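You operate a simulated robot arm through the tools that you are given. There is no shell and no other tool. Be economical: measure what you need, move in short steps, check, and stop when the job is done.

The job below is to be done with a simulated two-armed robot. You get a single attempt, and the scene is never put back.

JOB
Switch off and tag the line, then set the right red knob to the same letter as the other.
Fine: tag on the peg below the hasp; grey lever above the knob loose to turn, tight after; leave the other knob and lever.

Only the result counts: the job must be done as asked and must still hold three seconds after the hand-in. Knocking over, shifting, dropping, spilling or breaking anything else fails it.

ROBOT AND FRAMES
Two 7-joint arms with two-finger parallel grippers on one trunk, on a base that drives. Base frame: it is fixed to the floor where the robot stands at the start and does not move with it; the origin is under the middle of the robot, x ahead of it, y to its left, z up. Lengths are in cm, angles in rad, forces in N, time in s.
The left shoulder is at the start at [5, 16.1, 119.8], the right one opposite. With the tool pointing down near the work surface each hand reaches from about 22 to 68 cm from the robot's upright axis, wherever it stands, measured 20 degrees to its own side. Places, roughly: black button [60, 10, 100]; blue button [50, 0, 170]; green button [60, 10, 100]; left grey lever [50, 10, 130]; left red button [50, 0, 180]; left red knob [50, 10, 120]; main switch [40, 10, 90]; middle red button [50, 0, 180]; peg below the hasp [40, 10, 70]; right grey lever [60, 10, 130]; right red button [60, 0, 180]; right red knob [60, 10, 120]; selector switch [60, 0, 170]; slatted apron [50, 50, 80]; stop button [60, 10, 90]; warning tag [-75, 100, 100]. Payload 3.43 kg a hand.
The tool frame of a hand sits at the grasp point between the pads (the TCP): z along the fingers, y along the line on which they close. The tips reach 3 cm beyond it. Largest opening 9.4 cm; finger width 2.8, thickness 1; the body of the gripper, 5 by 9.6 cm, starts 5.5 cm behind the TCP.
Orientation is that of the tool frame in the base frame, as [roll, pitch, yaw] about the fixed x, y, z axes, in that order (R = Rz(yaw) Ry(pitch) Rx(roll)). With the fingers straight down and closing along the base's y, the tool's x points along the base's -x, its y along +y and its z along -z.

CONTROLS
- The arms move only by the tool play_rows. It takes "left_steps", "right_steps" or both (then of equal length, played together; a hand with none holds still); each is a list of rows, each a list of 3 entries, a list of its own where there are three numbers: the shift along the tool's x, y, z in units of 30 mm (1.0 is 30 mm), then the turn, a rotation vector about the tool's x, y, z in units of 4 degrees (1.0 is 4 degrees), then the closure, from 0 (fully open) to 1 (shut). In form: [[[dx, dy, dz], [wx, wy, wz], hand], ...]. A call has 1 to 8 rows; each row shifts and turns the commanded pose from where the row before left it, along the tool's axes as they then stand. A call with a number of a shift or a turn outside -1 to 1 is refused whole. Each row takes 0.2 s and may step no farther than 5 cm and 0.15 rad from the row before; otherwise, or with a gripper value out of range, the whole call is refused. Where a pose cannot be reached the arm comes as near as it can. A force on the tool above 40 N (or 10 N above the force at the start of the call, whichever is more), or a blocked arm, ends the call early, and 0.2 s more pass. The fingers move at their own pace (about 4.5 cm/s each) and stop on an object; they squeeze with about 40 N. The grip force told is the motor's: it shows also when the fingers shut on nothing. Time passes only in rows, and 0.2 s behind the last, so rows that do not move let the fingers close. The reply holds the time, the measured pose of the TCP, the force on the tool along the base axes, the opening and the grip force, in the units named above and with some noise, with the torque about the TCP (base axes, N m) and any sound that the robot's microphone picked up.
- Cameras (640 x 400 px; columns grow to the right, rows downward): "scene" is now at [13.44, 0.05, 135.87]; the picture's right is [0.01, -1.00, 0.00], its down [-0.19, -0.00, -0.98] and it looks along [0.98, 0.01, -0.19] (base axes); focal length 214 px, centre (320, 200). "left" rides on the left gripper at [7.6, -1.4, -10.3] in its tool frame; the picture's right is [0.18, 0.98, 0.00], its down [-0.75, 0.14, -0.64] and it looks along [-0.63, 0.12, 0.77] (tool axes); focal length 243 px, centre (320, 200). "right" rides on the right gripper at [7.6, 1.4, -10.3] in its tool frame; the picture's right is [-0.18, 0.98, 0.00], its down [-0.75, -0.14, -0.64] and it looks along [-0.63, -0.12, 0.77] (tool axes); focal length 243 px, centre (320, 200). There is no depth. A picture from a camera that has moved, and an enlarged one, comes with that camera's place and axes in the base frame and with its lens.
- snapshot(camera): a new picture of that camera. The clock stands still meanwhile.
- slide_trunk(by): slides the trunk up (or, below 0, down) by that many cm; the arms and the scene camera ride with it, the base frame stays. It gives what a move gives, with no picture.
- roll_base(legs): drives the robot by 1 to 6 legs, each [ahead, left, turn to the left] in cm, cm and rad, along the robot's own axes; the way and the turn of a leg run together, so that a leg with both is an arc; at most 150 cm and 3.142 rad a leg. The arms and the cameras ride along, it lands a little off, and it stops where it bumps. It gives what a move gives.
- aim_head(pan, tilt): turns the head with the scene camera to pan (to the left, within 1.396 rad either way) and tilt (down, from -0.506 to 1.204), counted from straight ahead of the robot. It gives what a move gives.
- enlarge(camera, box): a new picture of the part [left, top, right, bottom] of that camera's present view, enlarged. The clock stands still meanwhile.
- sign_off(): hands the job in; it is judged then, once.

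Go step by step. Nothing tells you exact positions but the pictures and the camera data: compare them with the known pose of the tool, close in by small moves and look again before you grip or let go. The budget is 120 turns and 88 pictures, counting those below and the enlarged ones. Unless the task says otherwise, let go and move clear before handing in, and close with one line.

The tools are called after "Emit:" as name(argument=value, ...) on one line, values as JSON. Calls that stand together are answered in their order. play_rows: Moves the arms, as the interface text tells. Its arguments: {"type":"object","properties":{"left_steps":{"type":"array","items":{"type":"array"}},"right_steps":{"type":"array","items":{"type":"array"}}},"required":[]} The other tools are called the same way: slide_trunk (by) slides the trunk up or down; roll_base (legs) drives the base; aim_head (pan, tilt) turns the head that bears the scene camera; snapshot (camera) takes a picture; enlarge (camera, box) takes an enlarged picture of a part of a camera's view; sign_off () hands the job in.

At the start:

```text
time: 0.0
left_tcp_pos: [32.43, 12.15, 115.06]
left_orientation: [-3.141, 0.0, 3.14]
left_wrist_force: [-0.2, 0.2, -0.1]
left_ft_torque: [0.02, 0.01, -0.01]
left_width: 9.38
left_finger_force: 0.1
right_tcp_pos: [38.69, -13.66, 99.91]
right_orientation: [3.14, 0.002, 3.14]
right_wrist_force: [0.1, -0.2, -0.4]
right_ft_torque: [0.0, -0.02, 0.0]
right_width: 9.44
right_finger_force: 0.1
trunk travel left (down, up): [-22.5, 4.2]
robot x, y, heading: [0.05, 0.71, 0.001]
head pan, tilt: [0.009, 0.195]
```

scene: 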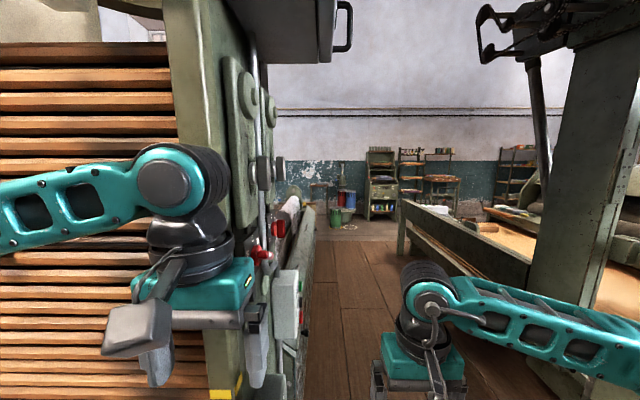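
right: 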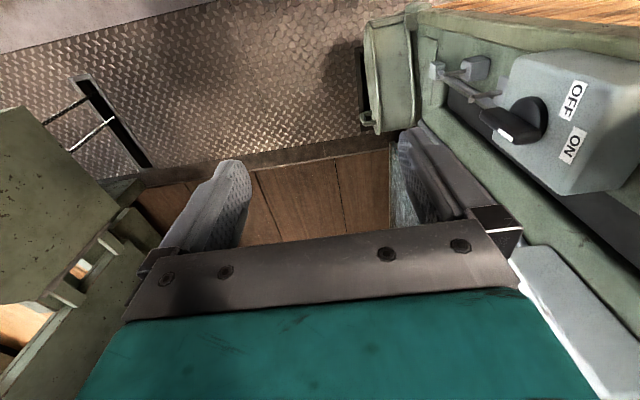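
left: 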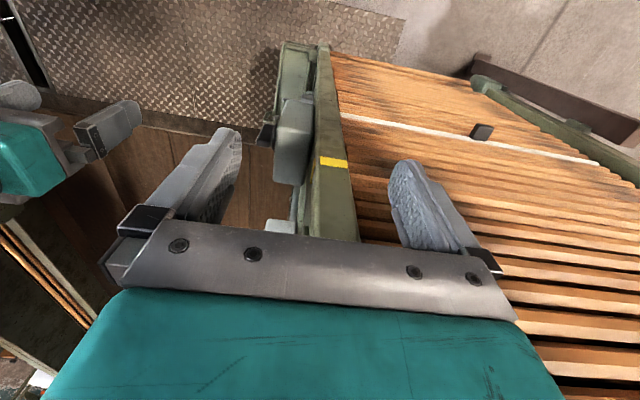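

I see the machine's side panel edge-on to the left of the aisle; the main switch box is beside the right hand. I look closer at the panel and around for the tag.

Emit:
enlarge(camera="scene", box=[200, 40, 360, 400])

Emit:
aim_head(pan=1.39, tilt=0.3)

Emit:
snapshot(camera="scene")

```text
1.11 times, centred on (280, 220) of scene
camera zoom: at [13.44, 0.05, 135.87], right [0.01, -1.0, 0.0], down [-0.19, 0.0, -0.98], along [0.98, 0.01, -0.19], focal length 238 px, centre (364, 178)
```

zoom: 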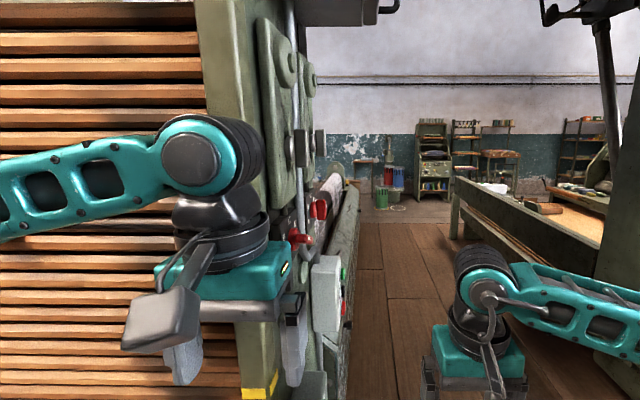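

```text
time: 1.5
left_tcp_pos: [32.52, 12.26, 114.96]
left_orientation: [3.14, 0.001, 3.141]
left_wrist_force: [0.4, 0.3, -0.5]
left_ft_torque: [-0.02, 0.0, 0.02]
left_width: 9.39
left_finger_force: 0.1
right_tcp_pos: [38.62, -13.7, 99.98]
right_orientation: [-3.14, 0.0, -3.141]
right_wrist_force: [-0.2, 0.1, -0.4]
right_ft_torque: [-0.03, -0.02, 0.01]
right_width: 9.4
right_finger_force: 0.0
trunk travel left (down, up): [-22.5, 4.2]
robot x, y, heading: [-0.21, -0.2, 0.001]
head pan, tilt: [1.389, 0.3]
```

```text
83 pictures are left
camera scene: at [5.82, 9.15, 134.9], right [0.98, -0.18, 0.0], down [-0.05, -0.29, -0.96], along [0.17, 0.94, -0.3], focal length 214 px, centre (320, 200)
```

scene: 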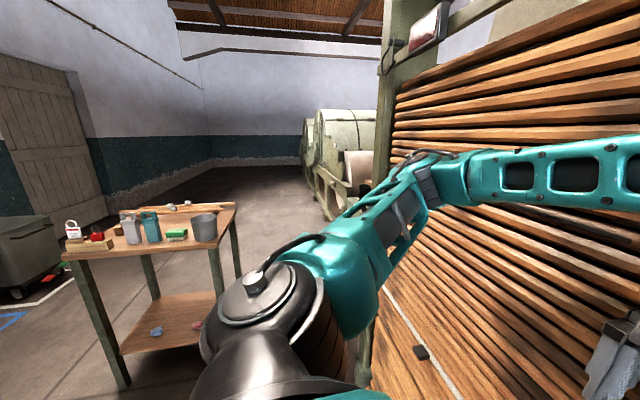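

The small table to the left-rear holds a white tag with a stand and a red lock. I zoom in.

Emit:
enlarge(camera="scene", box=[50, 190, 250, 315])

Emit:
enlarge(camera="right", box=[340, 0, 640, 188])

```text
3.20 times, centred on (150, 252) of scene
camera zoom: at [5.82, 9.15, 134.9], right [0.98, -0.18, 0.0], down [-0.05, -0.29, -0.96], along [0.17, 0.94, -0.3], focal length 686 px, centre (864, 32)
```

zoom: 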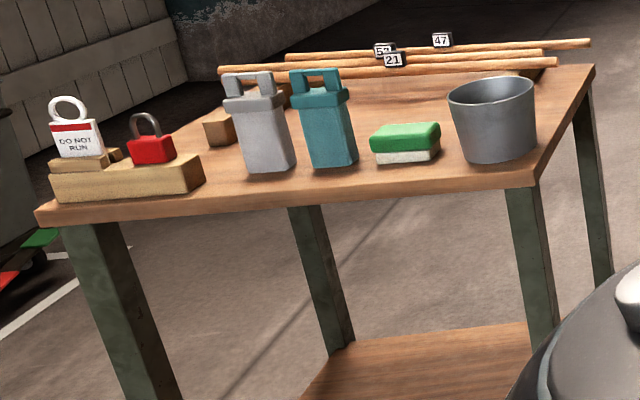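

```text
2.13 times, centred on (490, 94) of right
camera zoom: at [30.98, -12.14, 110.17], right [0.18, 0.98, 0.0], down [0.75, -0.14, 0.64], along [0.63, -0.12, -0.77], focal length 516 px, centre (-42, 426)
```

zoom: 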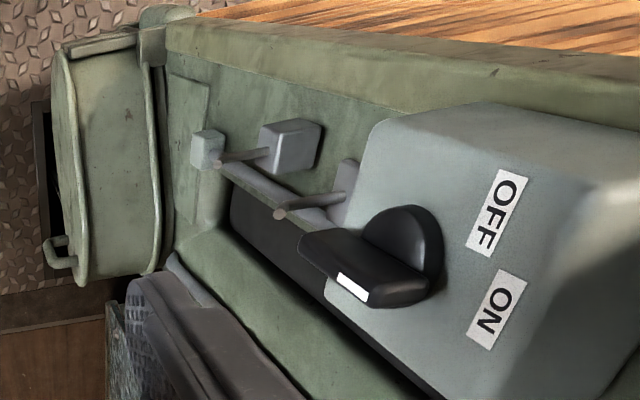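

The tag ("DO NOT RUN") stands on a wooden block at the table's near-left corner, with a ring on top. First I'll back into the aisle and turn to face the panel (heading +y) for a square look.

Emit:
roll_base(legs=[[0, -60, 0], [50, 0, 0], [0, 0, 1.571]])

Emit:
aim_head(pan=0.0, tilt=0.4)

Emit:
snapshot(camera="scene")

```text
time: 13.7
left_tcp_pos: [34.82, -27.95, 115.14]
left_orientation: [3.141, -0.001, -1.519]
left_wrist_force: [-0.4, 0.9, 0.6]
left_ft_torque: [0.0, 0.01, 0.03]
left_width: 9.39
left_finger_force: 0.1
right_tcp_pos: [60.25, -20.38, 99.93]
right_orientation: [-3.141, 0.0, -1.519]
right_wrist_force: [-0.4, 0.7, -0.4]
right_ft_torque: [-0.02, 0.02, 0.01]
right_width: 9.41
right_finger_force: 0.0
trunk travel left (down, up): [-22.5, 4.2]
robot x, y, heading: [48.57, -59.9, 1.622]
head pan, tilt: [1.389, 0.3]
```

```text
time: 15.2
left_tcp_pos: [34.69, -28.03, 115.04]
left_orientation: [3.141, 0.0, -1.517]
left_wrist_force: [-0.5, 1.5, 0.0]
left_ft_torque: [-0.01, -0.01, 0.02]
left_width: 9.4
left_finger_force: 0.0
right_tcp_pos: [60.23, -20.46, 99.95]
right_orientation: [3.142, -0.001, -1.518]
right_wrist_force: [-0.3, -0.2, 0.6]
right_ft_torque: [-0.03, 0.02, 0.02]
right_width: 9.41
right_finger_force: 0.1
trunk travel left (down, up): [-22.5, 4.2]
robot x, y, heading: [49.21, -59.82, 1.62]
head pan, tilt: [0.0, 0.4]
```

```text
80 pictures are left
camera scene: at [48.1, -46.56, 133.97], right [1.0, 0.05, 0.0], down [0.02, -0.39, -0.92], along [-0.05, 0.92, -0.39], focal length 214 px, centre (320, 200)
```

scene: 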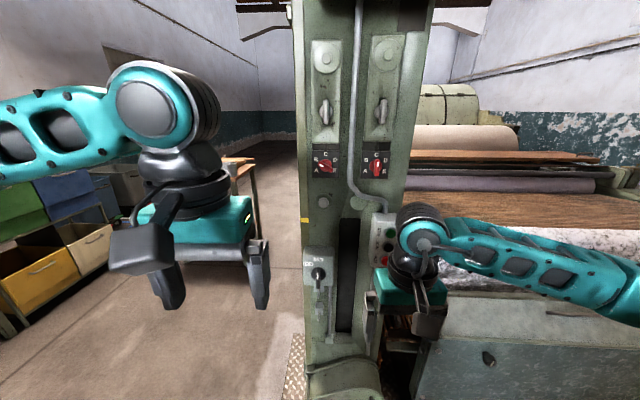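

Emit:
enlarge(camera="scene", box=[290, 30, 420, 111])

Emit:
enlarge(camera="scene", box=[290, 135, 420, 216])

Emit:
enlarge(camera="scene", box=[270, 230, 430, 330])

```text
4.92 times, centred on (355, 70) of scene
camera zoom: at [48.1, -46.56, 133.97], right [1.0, 0.05, 0.0], down [0.02, -0.39, -0.92], along [-0.05, 0.92, -0.39], focal length 1056 px, centre (148, 838)
```

zoom: 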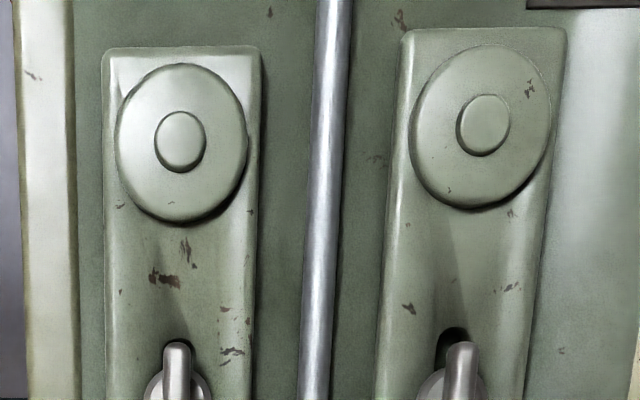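

```text
4.92 times, centred on (355, 176) of scene
camera zoom: at [48.1, -46.56, 133.97], right [1.0, 0.05, 0.0], down [0.02, -0.39, -0.92], along [-0.05, 0.92, -0.39], focal length 1056 px, centre (148, 321)
```

zoom: 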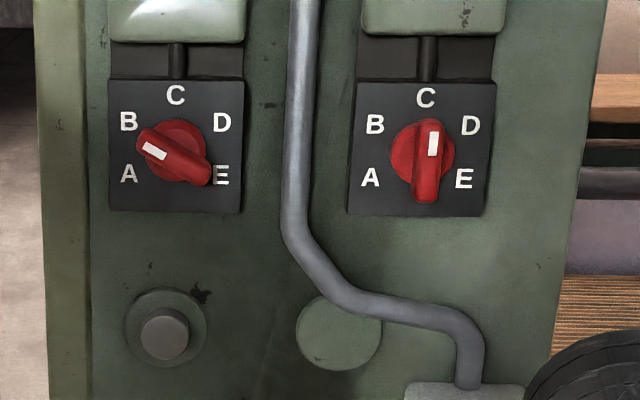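

```text
4.00 times, centred on (350, 280) of scene
camera zoom: at [48.1, -46.56, 133.97], right [1.0, 0.05, 0.0], down [0.02, -0.39, -0.92], along [-0.05, 0.92, -0.39], focal length 858 px, centre (200, -120)
```

zoom: 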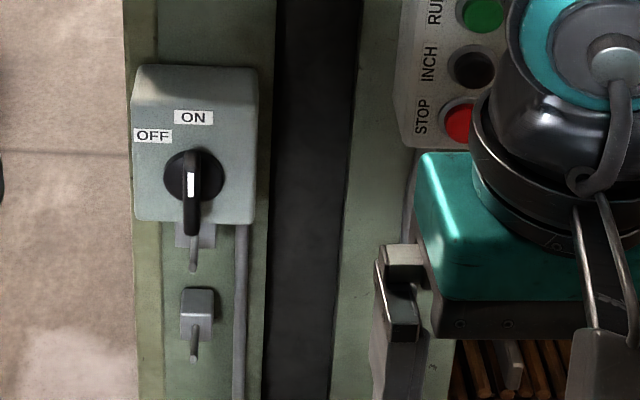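

Left knob reads B, right knob C; the main switch handle is at ON. I turn the right hand to point at the panel (tool z towards +y), raising it slowly.

Emit:
play_rows(right_steps=[[[0, 0, 0], [0, -1, 0], 0], [[0, 0, 0], [0, -1, 0], 0], [[0, 0, 0], [0, -1, 0], 0], [[0, 0, 0], [0, -1, 0], 0], [[0, 0, 0], [0, -1, 0], 0], [[0, 0, 0], [0, -1, 0], 0], [[0, 0, 0], [0, -1, 0], 0], [[0, 0, 0], [0, -1, 0], 0]])

Emit:
play_rows(right_steps=[[[0, 0, 0], [0, -1, 0], 0], [[0, 0, 0], [0, -1, 0], 0], [[0, 0, 0], [0, -1, 0], 0], [[0, 0, 0], [0, -1, 0], 0], [[0, 0, 0], [0, -1, 0], 0], [[0, 0, 0], [0, -1, 0], 0], [[0, 0, 0], [0, -1, 0], 0], [[0, 0, 0], [0, -1, 0], 0]])

Emit:
play_rows(right_steps=[[[0, 0, 0], [0, -1, 0], 0], [[0, 0, 0], [0, -1, 0], 0], [[0, 0, 0], [0, -1, 0], 0], [[0, 0, 0], [0, -1, 0], 0], [[0, 0, 0], [0, -1, 0], 0], [[0, 0, 0], [0, -1, 0], 0], [[0, 0, 0], [0, -0.5, 0], 0]])

Emit:
snapshot(camera="scene")

Emit:
snapshot(camera="right")

```text
time: 17.0
left_tcp_pos: [34.8, -28.0, 115.0]
left_orientation: [-3.141, -0.001, -1.517]
left_wrist_force: [-0.5, -0.4, 0.2]
left_ft_torque: [0.0, 0.01, 0.0]
left_width: 9.4
left_finger_force: 0.0
right_tcp_pos: [60.14, -20.39, 100.15]
right_orientation: [3.14, 0.56, -1.52]
right_wrist_force: [-0.3, 0.2, -0.3]
right_ft_torque: [0.03, -0.03, 0.01]
right_width: 9.39
right_finger_force: 0.0
trunk travel left (down, up): [-22.5, 4.2]
robot x, y, heading: [48.71, -59.65, 1.623]
head pan, tilt: [0.0, 0.4]
```

```text
time: 18.8
left_tcp_pos: [34.76, -28.17, 114.86]
left_orientation: [-3.139, 0.001, -1.515]
left_wrist_force: [0.3, -0.5, 0.1]
left_ft_torque: [-0.02, 0.0, -0.01]
left_width: 9.4
left_finger_force: 0.0
right_tcp_pos: [58.18, -21.01, 99.79]
right_orientation: [3.092, 1.052, -1.536]
right_wrist_force: [0.8, -0.7, 0.1]
right_ft_torque: [0.01, -0.03, -0.03]
right_width: 9.39
right_finger_force: 0.0
right hand out of reach, approached as far as the arm can: row 6, 7
trunk travel left (down, up): [-22.5, 4.2]
robot x, y, heading: [48.73, -59.85, 1.626]
head pan, tilt: [0.0, 0.4]
```

```text
time: 20.4
left_tcp_pos: [34.7, -28.01, 114.97]
left_orientation: [3.141, -0.001, -1.517]
left_wrist_force: [-0.3, 0.3, -0.8]
left_ft_torque: [-0.05, 0.02, -0.01]
left_width: 9.41
left_finger_force: 0.1
right_tcp_pos: [54.49, -19.04, 102.57]
right_orientation: [2.78, 1.499, -1.856]
right_wrist_force: [0.2, -0.1, -0.6]
right_ft_torque: [-0.01, 0.02, -0.02]
right_width: 9.4
right_finger_force: 0.0
right hand out of reach, approached as far as the arm can: row 3, 4, 5, 6, 7
trunk travel left (down, up): [-22.5, 4.2]
robot x, y, heading: [48.69, -59.44, 1.625]
head pan, tilt: [0.0, 0.4]
```

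```text
76 pictures are left
camera scene: at [48.1, -46.56, 133.97], right [1.0, 0.05, 0.0], down [0.02, -0.39, -0.92], along [-0.05, 0.92, -0.39], focal length 214 px, centre (320, 200)
```

scene: 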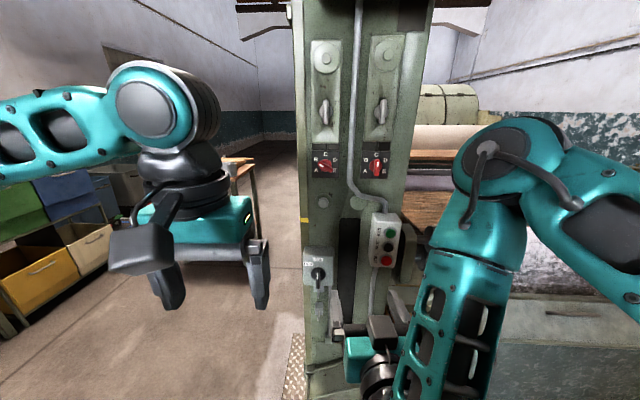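

```text
75 pictures are left
camera right: at [53.63, -29.91, 95.74], right [-0.98, -0.06, 0.21], down [0.21, -0.58, 0.79], along [0.07, 0.81, 0.58], focal length 243 px, centre (320, 200)
```

right: 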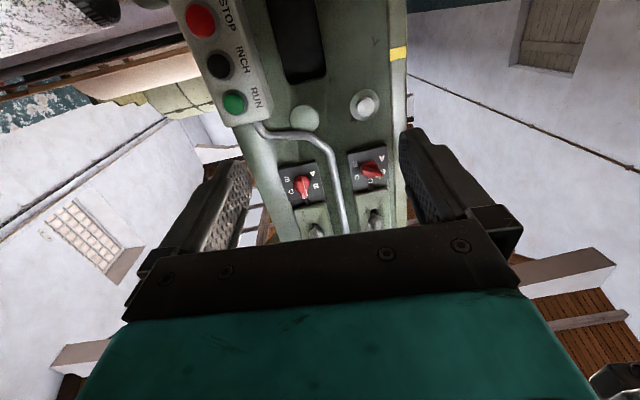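

The hand points nearly at the panel but the posture is cramped. I'll shift the base a bit left and back to give the right arm more room, then bring the hand in front of the switch.

Emit:
roll_base(legs=[[-8, 12, -0.05]])

Emit:
play_rows(right_steps=[[[0.3, 0, 0.6], [0, 0, 0], 0], [[0.3, 0, 0.6], [0, 0, 0], 0], [[0.3, 0, 0.6], [0, 0, 0], 0], [[0.3, 0, 0.6], [0, 0, 0], 0]])

Emit:
snapshot(camera="right")

Emit:
snapshot(camera="scene")

```text
time: 22.1
left_tcp_pos: [24.87, -35.64, 115.15]
left_orientation: [-3.141, 0.001, -1.566]
left_wrist_force: [0.5, -0.7, 0.1]
left_ft_torque: [-0.02, -0.02, 0.0]
left_width: 9.4
left_finger_force: 0.1
right_tcp_pos: [44.93, -27.81, 102.63]
right_orientation: [2.786, 1.501, -1.896]
right_wrist_force: [0.0, 0.0, 0.6]
right_ft_torque: [0.02, 0.02, -0.03]
right_width: 9.4
right_finger_force: 0.1
trunk travel left (down, up): [-22.5, 4.2]
robot x, y, heading: [37.43, -68.05, 1.577]
head pan, tilt: [0.0, 0.4]
```

```text
time: 23.1
left_tcp_pos: [24.92, -35.65, 115.01]
left_orientation: [3.141, 0.002, -1.567]
left_wrist_force: [0.2, -0.2, -0.3]
left_ft_torque: [-0.01, 0.0, -0.01]
left_width: 9.4
left_finger_force: 0.0
right_tcp_pos: [41.45, -21.8, 100.36]
right_orientation: [2.795, 1.497, -1.893]
right_wrist_force: [0.0, 0.1, 0.1]
right_ft_torque: [-0.03, 0.0, -0.03]
right_width: 9.39
right_finger_force: 0.0
right hand out of reach, approached as far as the arm can: row 1, 2, 3, 4
trunk travel left (down, up): [-22.5, 4.2]
robot x, y, heading: [37.04, -68.05, 1.575]
head pan, tilt: [0.0, 0.4]
```

```text
74 pictures are left
camera right: at [40.11, -32.53, 93.5], right [-0.98, -0.01, 0.21], down [0.18, -0.58, 0.79], along [0.11, 0.81, 0.57], focal length 243 px, centre (320, 200)
```

right: 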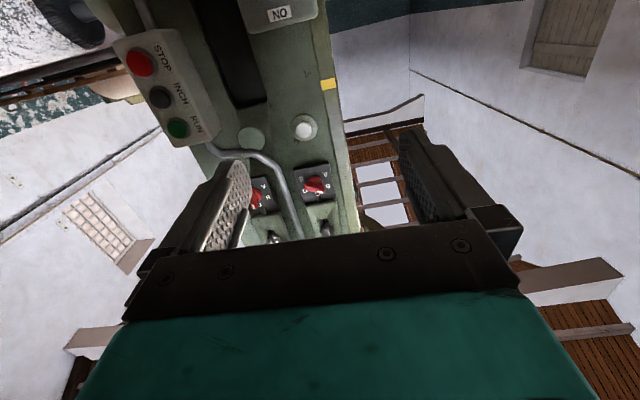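

```text
73 pictures are left
camera scene: at [37.26, -54.86, 133.97], right [1.0, 0.0, 0.0], down [0.0, -0.39, -0.92], along [0.0, 0.92, -0.39], focal length 214 px, centre (320, 200)
```

scene: 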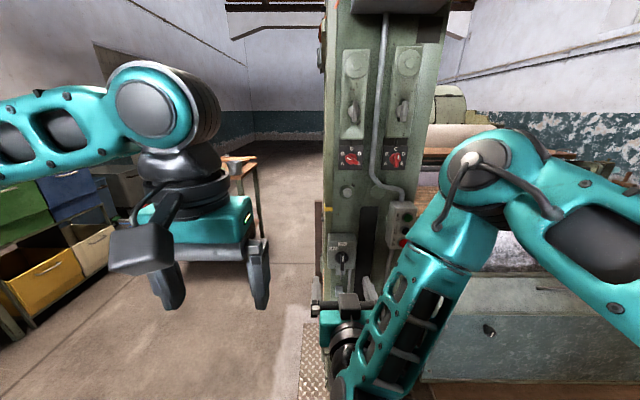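

Orientation is essentially right. I'll continue forward and down with small moves to see whether the arm frees up.

Emit:
play_rows(right_steps=[[[0.6, -0.3, 0.4], [0, 0, 0], 0], [[0.6, -0.3, 0.4], [0, 0, 0], 0], [[0.6, -0.3, 0.4], [0, 0, 0], 0], [[0.6, 0, 0.4], [0, 0, 0], 0], [[0.6, 0, 0.4], [0, 0, 0], 0]])

Emit:
snapshot(camera="scene")

```text
time: 24.3
left_tcp_pos: [24.82, -35.76, 114.94]
left_orientation: [3.14, 0.0, -1.565]
left_wrist_force: [-0.9, 0.8, 0.5]
left_ft_torque: [0.0, -0.01, 0.03]
left_width: 9.4
left_finger_force: 0.0
right_tcp_pos: [37.16, -18.6, 96.41]
right_orientation: [2.808, 1.498, -1.878]
right_wrist_force: [-0.2, 0.1, -0.4]
right_ft_torque: [0.01, 0.01, -0.02]
right_width: 9.39
right_finger_force: 0.1
right hand out of reach, approached as far as the arm can: row 1, 2, 3, 4, 5
trunk travel left (down, up): [-22.5, 4.2]
robot x, y, heading: [36.86, -67.53, 1.578]
head pan, tilt: [0.0, 0.4]
```

```text
72 pictures are left
camera scene: at [37.26, -54.87, 133.97], right [1.0, 0.0, 0.0], down [0.0, -0.39, -0.92], along [0.0, 0.92, -0.39], focal length 214 px, centre (320, 200)
```

scene: 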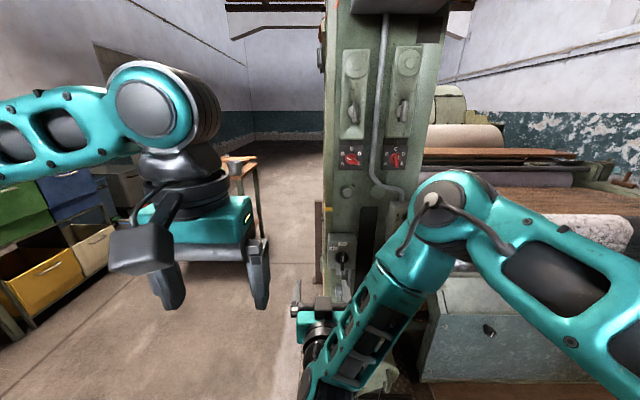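

The wrist is at its limit because the shoulder is too high; I'll lower the trunk so the switch is at shoulder height, then rise and extend with the arm.

Emit:
slide_trunk(by=-20)

Emit:
play_rows(right_steps=[[[-0.8, -0.5, 0], [0, 0, 0], 0], [[-0.8, -0.5, 0], [0, 0, 0], 0], [[-0.8, -0.5, 0], [0, 0, 0], 0], [[-0.8, -0.5, 0], [0, 0, 0], 0], [[-0.8, -0.5, 0], [0, 0, 0], 0]])

Emit:
snapshot(camera="scene")

Emit:
snapshot(camera="right")

```text
time: 26.4
left_tcp_pos: [24.82, -35.67, 95.0]
left_orientation: [3.141, 0.001, -1.565]
left_wrist_force: [-0.7, -0.3, 0.1]
left_ft_torque: [0.01, 0.02, 0.01]
left_width: 9.41
left_finger_force: 0.1
right_tcp_pos: [37.38, -18.81, 76.55]
right_orientation: [2.796, 1.497, -1.889]
right_wrist_force: [-0.6, -0.4, 0.1]
right_ft_torque: [0.03, -0.02, 0.0]
right_width: 9.39
right_finger_force: 0.0
trunk travel left (down, up): [-2.5, 24.2]
robot x, y, heading: [37.21, -67.69, 1.58]
head pan, tilt: [0.0, 0.4]
```

```text
time: 27.6
left_tcp_pos: [24.85, -35.68, 94.95]
left_orientation: [-3.141, 0.0, -1.565]
left_wrist_force: [0.1, 0.0, -0.3]
left_ft_torque: [0.02, 0.0, -0.02]
left_width: 9.39
left_finger_force: 0.1
right_tcp_pos: [45.14, -17.5, 88.36]
right_orientation: [2.809, 1.495, -1.881]
right_wrist_force: [0.1, 0.4, -0.4]
right_ft_torque: [-0.01, 0.01, -0.03]
right_width: 9.41
right_finger_force: 0.1
trunk travel left (down, up): [-2.5, 24.2]
robot x, y, heading: [37.38, -68.08, 1.575]
head pan, tilt: [0.0, 0.4]
```

```text
71 pictures are left
camera scene: at [37.28, -54.88, 113.97], right [1.0, 0.0, 0.0], down [0.0, -0.39, -0.92], along [0.0, 0.92, -0.39], focal length 214 px, centre (320, 200)
```

scene: 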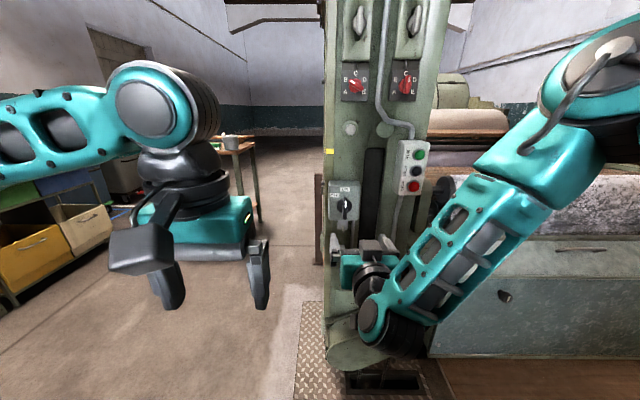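

```text
70 pictures are left
camera right: at [43.68, -28.37, 81.47], right [-0.98, -0.01, 0.21], down [0.17, -0.58, 0.79], along [0.12, 0.81, 0.57], focal length 243 px, centre (320, 200)
```

right: 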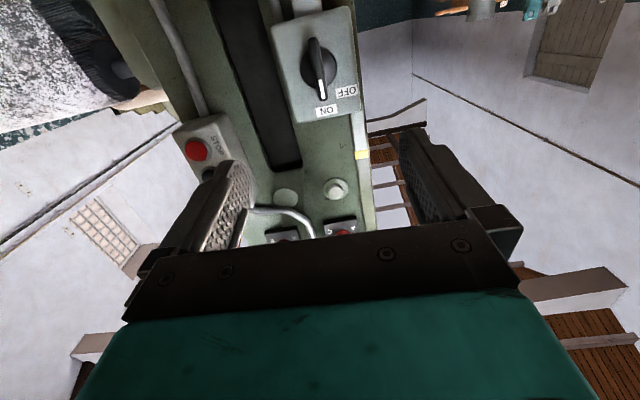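

The arm now moves freely. I zoom in on the switch from both cameras to triangulate the handle.

Emit:
enlarge(camera="scene", box=[305, 165, 401, 225])

Emit:
enlarge(camera="right", box=[240, 0, 400, 100])

```text
6.67 times, centred on (353, 195) of scene
camera zoom: at [37.28, -54.88, 113.97], right [1.0, 0.0, 0.0], down [0.0, -0.39, -0.92], along [0.0, 0.92, -0.39], focal length 1430 px, centre (100, 233)
```

zoom: 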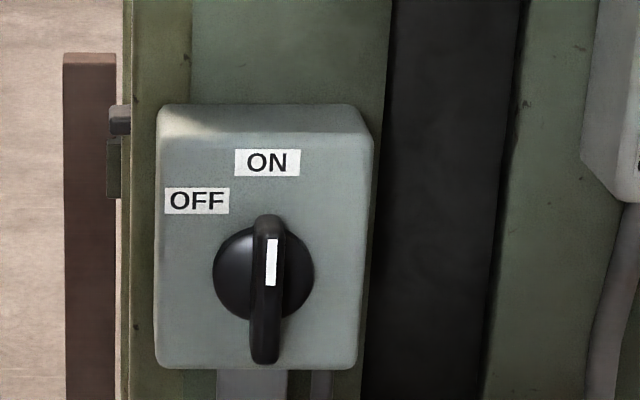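

```text
4.00 times, centred on (320, 50) of right
camera zoom: at [43.68, -28.37, 81.47], right [-0.98, -0.01, 0.21], down [0.17, -0.58, 0.79], along [0.12, 0.81, 0.57], focal length 970 px, centre (320, 800)
```

zoom: 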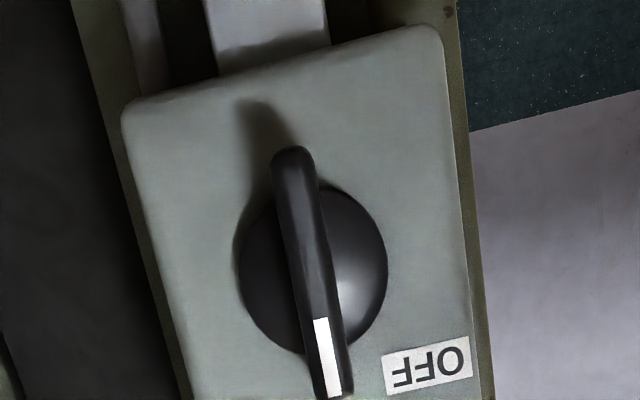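

Handle ridge: about x 45, y 4–5, z 82.5–89; box face y≈7. I approach straight, stopping just in front.

Emit:
play_rows(right_steps=[[[0.14, 0, 0.8], [0, -1, 0], 0], [[0.14, 0, 0.8], [0, 0, 0], 0], [[0.14, 0, 0.8], [0, 0, 0], 0], [[0.14, 0, 0.8], [0, 0, 0], 0], [[0.14, 0, 0.8], [0, 0, 0], 0], [[0.14, 0, 0.8], [0, 0, 0], 0], [[0, 0, 0.6], [0, 0, 0], 0]])

Emit:
snapshot(camera="right")

Emit:
enlarge(camera="scene", box=[273, 145, 433, 245])

```text
time: 29.2
left_tcp_pos: [24.87, -35.6, 95.06]
left_orientation: [-3.141, -0.001, -1.565]
left_wrist_force: [-0.1, -0.6, -0.5]
left_ft_torque: [-0.01, 0.03, -0.03]
left_width: 9.41
left_finger_force: 0.0
right_tcp_pos: [39.61, -2.88, 88.45]
right_orientation: [1.758, 1.547, -2.937]
right_wrist_force: [-0.1, 0.5, -0.6]
right_ft_torque: [0.0, 0.0, 0.02]
right_width: 9.4
right_finger_force: 0.0
right hand out of reach, approached as far as the arm can: row 1, 2, 3, 4, 5, 6, 7
trunk travel left (down, up): [-2.5, 24.2]
robot x, y, heading: [37.05, -67.85, 1.576]
head pan, tilt: [0.0, 0.4]
```

```text
67 pictures are left
camera right: at [38.07, -13.21, 80.9], right [-0.98, -0.02, 0.21], down [0.17, -0.64, 0.75], along [0.12, 0.77, 0.62], focal length 243 px, centre (320, 200)
```

right: 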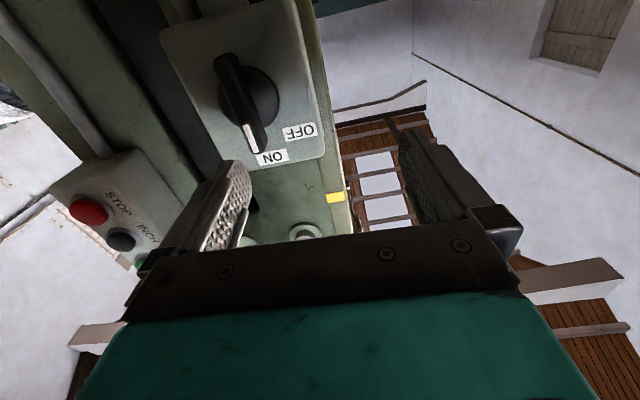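

```text
4.00 times, centred on (353, 195) of scene
camera zoom: at [37.27, -54.87, 113.97], right [1.0, 0.0, 0.0], down [0.0, -0.39, -0.92], along [0.0, 0.92, -0.39], focal length 858 px, centre (188, 220)
```

zoom: 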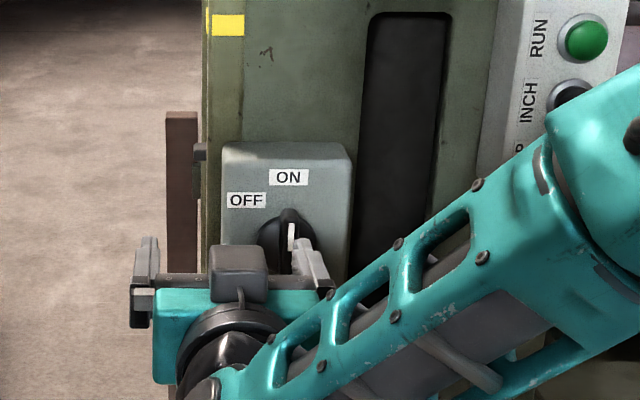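

The wrist limit pushes the hand sideways; I need the arm more extended and the shoulder further left of the target. Backing the base and shifting left, then moving the hand right to x=45.

Emit:
roll_base(legs=[[-10, 10, 0]])

Emit:
play_rows(right_steps=[[[0.1, -1, 0], [0, 0, 0], 0], [[0.1, -1, 0], [0, 0, 0], 0], [[0.1, -1, 0], [0, 0, 0], 0], [[0.1, -1, 0.2], [0, 0, 0], 0], [[0.1, -1, 0.4], [0, 0, 0], 0]])

Emit:
enlarge(camera="scene", box=[240, 60, 640, 310])

```text
time: 30.5
left_tcp_pos: [18.42, -41.1, 95.05]
left_orientation: [-3.14, 0.001, -1.562]
left_wrist_force: [0.2, 0.4, -0.1]
left_ft_torque: [0.01, 0.02, -0.01]
left_width: 9.41
left_finger_force: 0.0
right_tcp_pos: [32.99, -8.22, 88.63]
right_orientation: [1.69, 1.547, -2.999]
right_wrist_force: [0.6, -0.1, -0.2]
right_ft_torque: [-0.01, 0.0, 0.03]
right_width: 9.39
right_finger_force: 0.0
trunk travel left (down, up): [-2.5, 24.2]
robot x, y, heading: [30.96, -73.3, 1.579]
head pan, tilt: [0.0, 0.4]
stopped in leg 1: the robot was blocked; the commanded pose is now the measured one
```

```text
time: 31.7
left_tcp_pos: [18.52, -41.14, 95.07]
left_orientation: [3.142, 0.0, -1.56]
left_wrist_force: [0.8, -0.1, 0.7]
left_ft_torque: [0.01, 0.01, -0.04]
left_width: 9.42
left_finger_force: 0.1
right_tcp_pos: [37.17, -7.33, 93.54]
right_orientation: [2.126, 1.541, -2.572]
right_wrist_force: [-0.5, -0.7, 0.6]
right_ft_torque: [0.03, -0.01, 0.02]
right_width: 9.37
right_finger_force: 0.0
right hand out of reach, approached as far as the arm can: row 1, 2, 3, 4, 5
trunk travel left (down, up): [-2.5, 24.2]
robot x, y, heading: [31.3, -73.51, 1.58]
head pan, tilt: [0.0, 0.4]
```

```text
1.60 times, centred on (440, 185) of scene
camera zoom: at [31.0, -60.15, 113.97], right [1.0, 0.01, 0.0], down [0.0, -0.39, -0.92], along [-0.01, 0.92, -0.39], focal length 343 px, centre (128, 224)
```

zoom: 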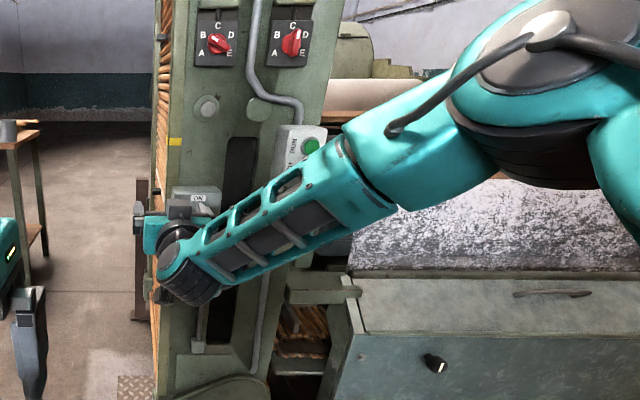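

The base got blocked by something. I look behind/left before driving further.

Emit:
aim_head(pan=1.39, tilt=0.6)

Emit:
snapshot(camera="scene")

Emit:
aim_head(pan=-1.39, tilt=0.6)

Emit:
snapshot(camera="scene")

```text
time: 33.2
left_tcp_pos: [18.44, -41.14, 95.02]
left_orientation: [-3.14, 0.001, -1.559]
left_wrist_force: [0.2, 0.2, -0.2]
left_ft_torque: [-0.01, 0.01, -0.02]
left_width: 9.36
left_finger_force: 0.2
right_tcp_pos: [37.38, -7.33, 93.57]
right_orientation: [2.108, 1.543, -2.592]
right_wrist_force: [0.5, 0.5, 0.3]
right_ft_torque: [0.01, 0.0, -0.05]
right_width: 9.39
right_finger_force: 0.0
trunk travel left (down, up): [-2.5, 24.2]
robot x, y, heading: [31.2, -73.34, 1.581]
head pan, tilt: [1.389, 0.6]
```

```text
64 pictures are left
camera scene: at [22.38, -67.92, 112.15], right [0.17, 0.99, 0.0], down [0.56, -0.1, -0.83], along [-0.81, 0.14, -0.56], focal length 214 px, centre (320, 200)
```

scene: 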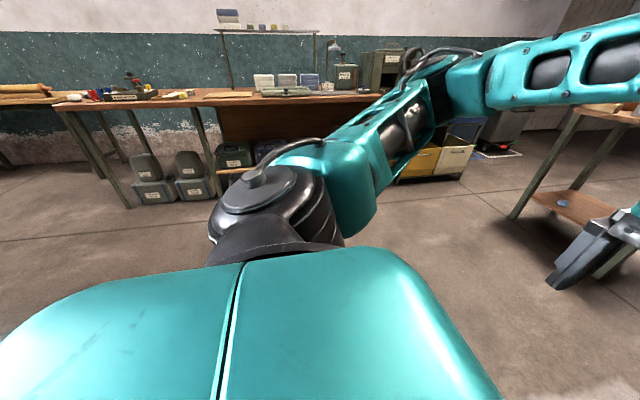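

```text
time: 35.7
left_tcp_pos: [18.5, -41.11, 95.04]
left_orientation: [-3.14, 0.0, -1.559]
left_wrist_force: [-0.2, -0.9, -0.5]
left_ft_torque: [0.0, 0.04, 0.02]
left_width: 9.38
left_finger_force: 0.0
right_tcp_pos: [37.26, -7.33, 93.53]
right_orientation: [2.108, 1.54, -2.596]
right_wrist_force: [0.6, 0.7, -0.4]
right_ft_torque: [0.04, 0.01, -0.02]
right_width: 9.42
right_finger_force: 0.0
trunk travel left (down, up): [-2.5, 24.2]
robot x, y, heading: [31.14, -73.43, 1.579]
head pan, tilt: [-1.389, 0.6]
```

```text
63 pictures are left
camera scene: at [39.77, -67.73, 112.15], right [0.19, -0.98, 0.0], down [-0.55, -0.11, -0.83], along [0.81, 0.16, -0.56], focal length 214 px, centre (320, 200)
```

scene: 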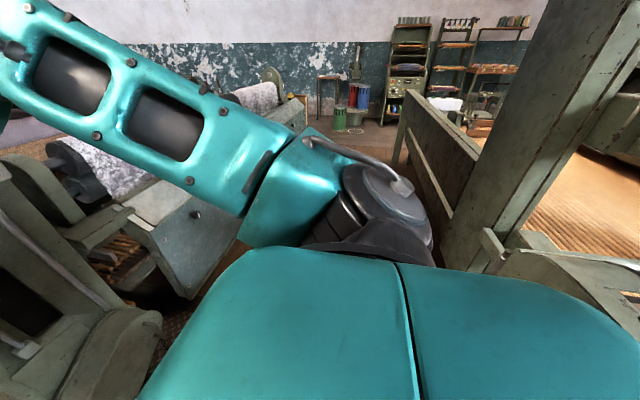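

Behind the robot is the other machine; the left side is free. I'll approach diagonally instead: robot to the left-rear of the panel, heading ~0.85, right hand pointing left towards the panel.

Emit:
roll_base(legs=[[0, 30, 0], [0, 0, -0.73], [6, 12, 0]])

Emit:
play_rows(right_steps=[[[0, 0, 0], [-1, 0, 0], 0], [[0, 0, 0], [-1, 0, 0], 0], [[0, 0, 0], [-1, 0, 0], 0], [[0, 0, 0], [-1, 0, 0], 0], [[0, 0, 0], [-1, 0, 0], 0], [[0, 0, 0], [-1, 0, 0], 0]])

Emit:
aim_head(pan=0.3, tilt=0.3)

Emit:
snapshot(camera="scene")

```text
time: 42.1
left_tcp_pos: [8.53, -28.95, 95.09]
left_orientation: [-3.138, 0.002, -2.286]
left_wrist_force: [-0.1, -0.5, -0.4]
left_ft_torque: [0.02, -0.01, -0.02]
left_width: 9.4
left_finger_force: 0.0
right_tcp_pos: [45.04, -16.16, 93.57]
right_orientation: [2.11, 1.543, 2.965]
right_wrist_force: [1.0, 0.2, -0.5]
right_ft_torque: [-0.04, -0.01, 0.0]
right_width: 9.4
right_finger_force: 0.2
trunk travel left (down, up): [-2.5, 24.2]
robot x, y, heading: [-3.68, -61.09, 0.855]
head pan, tilt: [-1.389, 0.6]
```

```text
time: 43.5
left_tcp_pos: [8.55, -29.03, 95.03]
left_orientation: [-3.14, 0.003, -2.287]
left_wrist_force: [0.6, -0.4, -0.1]
left_ft_torque: [-0.01, -0.01, 0.03]
left_width: 9.38
left_finger_force: 0.0
right_tcp_pos: [41.42, -13.82, 96.41]
right_orientation: [2.306, 1.536, -3.0]
right_wrist_force: [-1.0, -0.1, -0.3]
right_ft_torque: [0.01, 0.02, -0.02]
right_width: 9.38
right_finger_force: 0.1
right hand out of reach, approached as far as the arm can: row 1, 2, 3, 4, 5, 6
trunk travel left (down, up): [-2.5, 24.2]
robot x, y, heading: [-3.72, -61.5, 0.855]
head pan, tilt: [-1.389, 0.6]
```

```text
time: 45.2
left_tcp_pos: [8.47, -28.94, 95.18]
left_orientation: [-3.14, 0.001, -2.286]
left_wrist_force: [-0.5, 0.2, 0.3]
left_ft_torque: [0.02, 0.01, -0.03]
left_width: 9.37
left_finger_force: 0.0
right_tcp_pos: [41.33, -13.85, 96.49]
right_orientation: [2.308, 1.535, -3.0]
right_wrist_force: [-0.2, -0.8, 0.0]
right_ft_torque: [-0.02, -0.01, 0.0]
right_width: 9.39
right_finger_force: 0.1
trunk travel left (down, up): [-2.5, 24.2]
robot x, y, heading: [-3.59, -61.52, 0.861]
head pan, tilt: [0.3, 0.3]
```

```text
62 pictures are left
camera scene: at [2.94, -49.95, 114.9], right [0.92, -0.4, 0.0], down [-0.12, -0.27, -0.96], along [0.39, 0.87, -0.3], focal length 214 px, centre (320, 200)
```

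scene: 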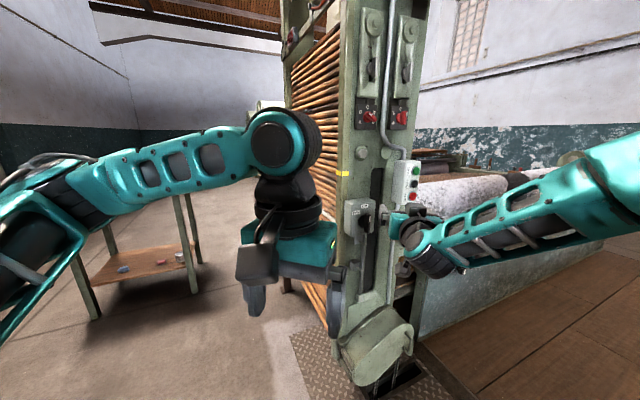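

The real limit appears to be pitching the hand fully horizontal while it is below the shoulder. I'll tilt the fingers about 25° downwards, and return to facing the panel.

Emit:
play_rows(right_steps=[[[0, 0, -0.5], [0.2, 1, 0], 0], [[0, 0, -0.5], [0.2, 1, 0], 0], [[0, 0, -0.5], [0.2, 1, 0], 0], [[0, 0, -0.5], [0.2, 1, 0], 0], [[0, 0, -0.5], [0.2, 1, 0], 0], [[0, 0, -0.5], [0.2, 1, 0], 0]])

Emit:
roll_base(legs=[[-4, -12, 0], [0, 0, 0.71], [0, -33, 0]])

Emit:
aim_head(pan=0.0, tilt=0.35)

Emit:
snapshot(camera="scene")

```text
time: 46.6
left_tcp_pos: [8.51, -28.99, 95.1]
left_orientation: [-3.14, 0.0, -2.286]
left_wrist_force: [0.3, 0.1, -0.6]
left_ft_torque: [0.0, -0.01, -0.03]
left_width: 9.39
left_finger_force: 0.0
right_tcp_pos: [36.33, -20.86, 98.18]
right_orientation: [3.125, 1.125, -2.262]
right_wrist_force: [-0.6, -0.7, 0.4]
right_ft_torque: [0.0, -0.03, 0.01]
right_width: 9.41
right_finger_force: 0.0
trunk travel left (down, up): [-2.5, 24.2]
robot x, y, heading: [-2.96, -61.31, 0.856]
head pan, tilt: [0.3, 0.3]
```

```text
time: 53.2
left_tcp_pos: [22.99, -39.98, 94.97]
left_orientation: [-3.14, 0.002, -1.584]
left_wrist_force: [0.6, -0.4, 0.0]
left_ft_torque: [-0.03, 0.01, 0.01]
left_width: 9.4
left_finger_force: 0.1
right_tcp_pos: [38.97, -15.83, 98.12]
right_orientation: [3.126, 1.125, -1.56]
right_wrist_force: [0.0, 0.2, 0.0]
right_ft_torque: [-0.01, 0.0, 0.0]
right_width: 9.41
right_finger_force: 0.0
trunk travel left (down, up): [-2.5, 24.2]
robot x, y, heading: [34.78, -72.71, 1.556]
head pan, tilt: [0.3, 0.3]
```

```text
time: 54.0
left_tcp_pos: [23.03, -40.0, 95.0]
left_orientation: [-3.14, 0.0, -1.582]
left_wrist_force: [0.1, -0.2, -0.3]
left_ft_torque: [-0.01, 0.03, 0.0]
left_width: 9.36
left_finger_force: 0.0
right_tcp_pos: [39.04, -15.84, 98.12]
right_orientation: [3.126, 1.127, -1.559]
right_wrist_force: [0.1, 0.2, -0.3]
right_ft_torque: [0.0, 0.0, 0.01]
right_width: 9.42
right_finger_force: 0.0
trunk travel left (down, up): [-2.5, 24.2]
robot x, y, heading: [34.31, -72.67, 1.558]
head pan, tilt: [0.0, 0.351]
```

```text
61 pictures are left
camera scene: at [35.11, -59.31, 114.43], right [1.0, -0.01, 0.0], down [0.0, -0.34, -0.94], along [0.01, 0.94, -0.34], focal length 214 px, centre (320, 200)
```

scene: 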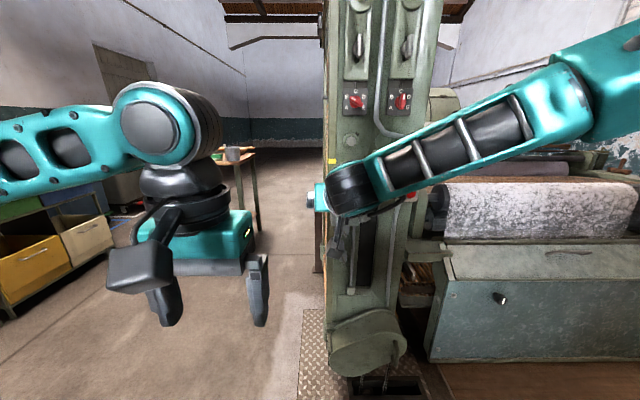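

Good posture now, no reach flag. I move to just in front of the switch handle with this tilt.

Emit:
play_rows(right_steps=[[[0.11, -0.28, 0.82], [0, 0, 0], 0], [[0.11, -0.28, 0.82], [0, 0, 0], 0], [[0.11, -0.28, 0.82], [0, 0, 0], 0], [[0.11, -0.28, 0.82], [0, 0, 0], 0], [[0.11, -0.28, 0.82], [0, 0, 0], 0], [[0.11, -0.3, 0.82], [0, 0, 0], 0], [[0.11, -0.3, 0.82], [0, 0, 0], 0]])

Emit:
snapshot(camera="right")

Emit:
snapshot(camera="scene")

```text
time: 55.6
left_tcp_pos: [22.97, -39.93, 94.95]
left_orientation: [-3.14, 0.001, -1.584]
left_wrist_force: [0.6, -0.3, 0.7]
left_ft_torque: [-0.01, 0.02, 0.01]
left_width: 9.41
left_finger_force: 0.0
right_tcp_pos: [44.56, -0.95, 88.54]
right_orientation: [3.126, 1.129, -1.559]
right_wrist_force: [-0.1, -0.5, 0.1]
right_ft_torque: [0.02, -0.01, -0.07]
right_width: 9.4
right_finger_force: 0.1
trunk travel left (down, up): [-2.5, 24.2]
robot x, y, heading: [34.78, -72.85, 1.556]
head pan, tilt: [0.0, 0.351]
```

```text
60 pictures are left
camera right: at [43.35, -13.41, 86.02], right [-0.98, 0.05, 0.17], down [0.15, -0.25, 0.96], along [0.09, 0.97, 0.24], focal length 243 px, centre (320, 200)
```

right: 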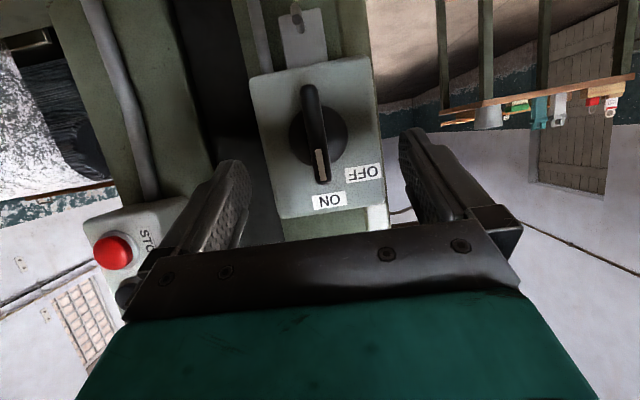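

```text
59 pictures are left
camera scene: at [35.12, -59.31, 114.43], right [1.0, -0.01, 0.0], down [0.0, -0.34, -0.94], along [0.01, 0.94, -0.34], focal length 214 px, centre (320, 200)
```

scene: 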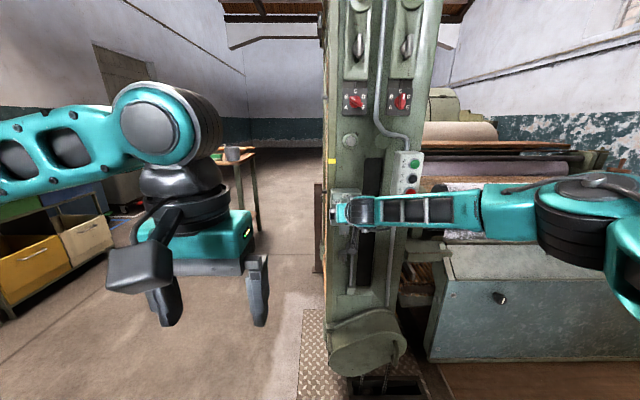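

Handle is centred between the fingers. I advance 4 cm and close on it.

Emit:
play_rows(right_steps=[[[0, 0, 0.7], [0, 0, 0], 0], [[0, 0, 0.7], [0, 0, 0], 0], [[0, 0, 0], [0, 0, 0], 1], [[0, 0, 0], [0, 0, 0], 1], [[0, 0, 0], [0, 0, 0], 1], [[0, 0, 0], [0, 0, 0], 1], [[0, 0, 0], [0, 0, 0], 1], [[0, 0, 0], [0, 0, 0], 1]])

Emit:
snapshot(camera="right")

```text
time: 57.4
left_tcp_pos: [23.1, -39.92, 94.95]
left_orientation: [-3.14, 0.003, -1.583]
left_wrist_force: [0.2, -0.1, 0.7]
left_ft_torque: [-0.01, 0.01, -0.02]
left_width: 9.43
left_finger_force: 0.0
right_tcp_pos: [44.62, 2.79, 86.9]
right_orientation: [3.129, 1.126, -1.563]
right_wrist_force: [6.3, -1.4, -0.7]
right_ft_torque: [-0.17, -0.39, -0.93]
right_width: 1.35
right_finger_force: 39.3
trunk travel left (down, up): [-2.5, 24.2]
robot x, y, heading: [35.57, -72.55, 1.561]
head pan, tilt: [0.0, 0.351]
```

```text
58 pictures are left
camera right: at [43.4, -9.73, 84.35], right [-0.98, 0.06, 0.17], down [0.15, -0.25, 0.96], along [0.1, 0.97, 0.24], focal length 243 px, centre (320, 200)
```

right: 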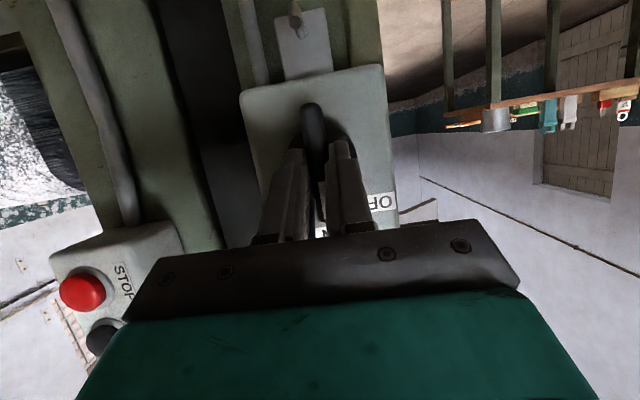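

Gripped. I rotate about the panel normal counter-clockwise (towards OFF) in 4° steps.

Emit:
play_rows(right_steps=[[[0, 0.026, 0], [0.43, 0, -0.9], 1], [[0, 0.026, 0], [0.43, 0, -0.9], 1], [[0, 0.026, 0], [0.43, 0, -0.9], 1], [[0, 0.026, 0], [0.43, 0, -0.9], 1], [[0, 0.026, 0], [0.43, 0, -0.9], 1], [[0, 0.026, 0], [0.43, 0, -0.9], 1], [[0, 0.026, 0], [0.43, 0, -0.9], 1], [[0, 0.026, 0], [0.43, 0, -0.9], 1]])

Emit:
snapshot(camera="right")

```text
time: 59.2
left_tcp_pos: [23.17, -39.96, 94.98]
left_orientation: [3.141, -0.001, -1.584]
left_wrist_force: [-0.2, -0.1, 0.8]
left_ft_torque: [-0.02, 0.03, 0.0]
left_width: 9.39
left_finger_force: 0.0
right_tcp_pos: [44.06, 2.86, 86.65]
right_orientation: [-2.178, 0.88, -0.716]
right_wrist_force: [9.8, 16.8, 5.0]
right_ft_torque: [-0.36, -0.07, -1.56]
right_width: 1.32
right_finger_force: 45.0
trunk travel left (down, up): [-2.5, 24.2]
robot x, y, heading: [34.67, -72.56, 1.562]
head pan, tilt: [0.0, 0.351]
```

```text
57 pictures are left
camera right: at [44.4, -9.72, 83.77], right [-0.93, 0.06, -0.37], down [-0.37, -0.27, 0.89], along [-0.05, 0.96, 0.27], focal length 243 px, centre (320, 200)
```

right: 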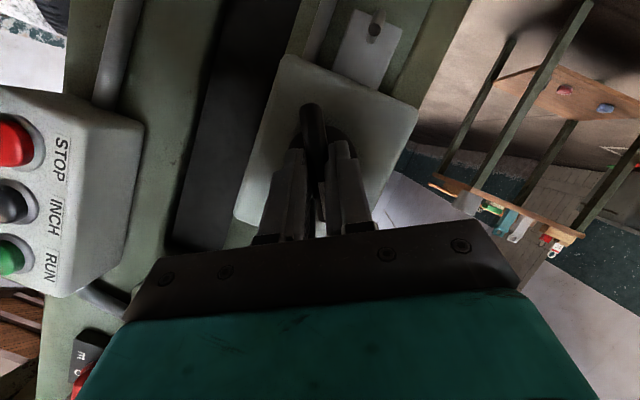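

The handle follows. I continue toward 45°+ and watch the torque.

Emit:
play_rows(right_steps=[[[0, 0.026, 0.03], [0.43, 0, -0.9], 1], [[0, 0.026, 0.03], [0.43, 0, -0.9], 1], [[0, 0.026, 0.03], [0.43, 0, -0.9], 1], [[0, 0.026, 0.03], [0.43, 0, -0.9], 1]])

Emit:
snapshot(camera="right")

```text
time: 60.2
left_tcp_pos: [23.01, -40.24, 95.2]
left_orientation: [-3.141, 0.004, -1.583]
left_wrist_force: [0.2, -0.2, 0.7]
left_ft_torque: [0.0, -0.01, 0.01]
left_width: 9.39
left_finger_force: 0.2
right_tcp_pos: [43.92, 2.88, 86.58]
right_orientation: [-1.941, 0.656, -0.552]
right_wrist_force: [12.1, -12.0, 9.5]
right_ft_torque: [0.01, -0.13, -1.74]
right_width: 1.28
right_finger_force: 44.0
trunk travel left (down, up): [-2.5, 24.2]
robot x, y, heading: [34.75, -72.78, 1.557]
head pan, tilt: [0.0, 0.351]
```

```text
56 pictures are left
camera right: at [44.95, -9.7, 83.7], right [-0.79, 0.07, -0.61], down [-0.61, -0.27, 0.75], along [-0.12, 0.96, 0.25], focal length 243 px, centre (320, 200)
```

right: 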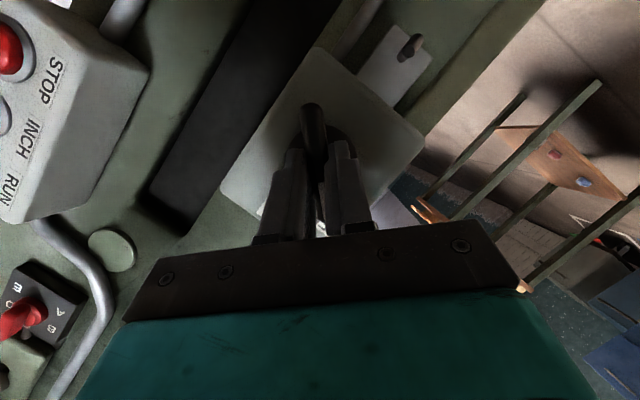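

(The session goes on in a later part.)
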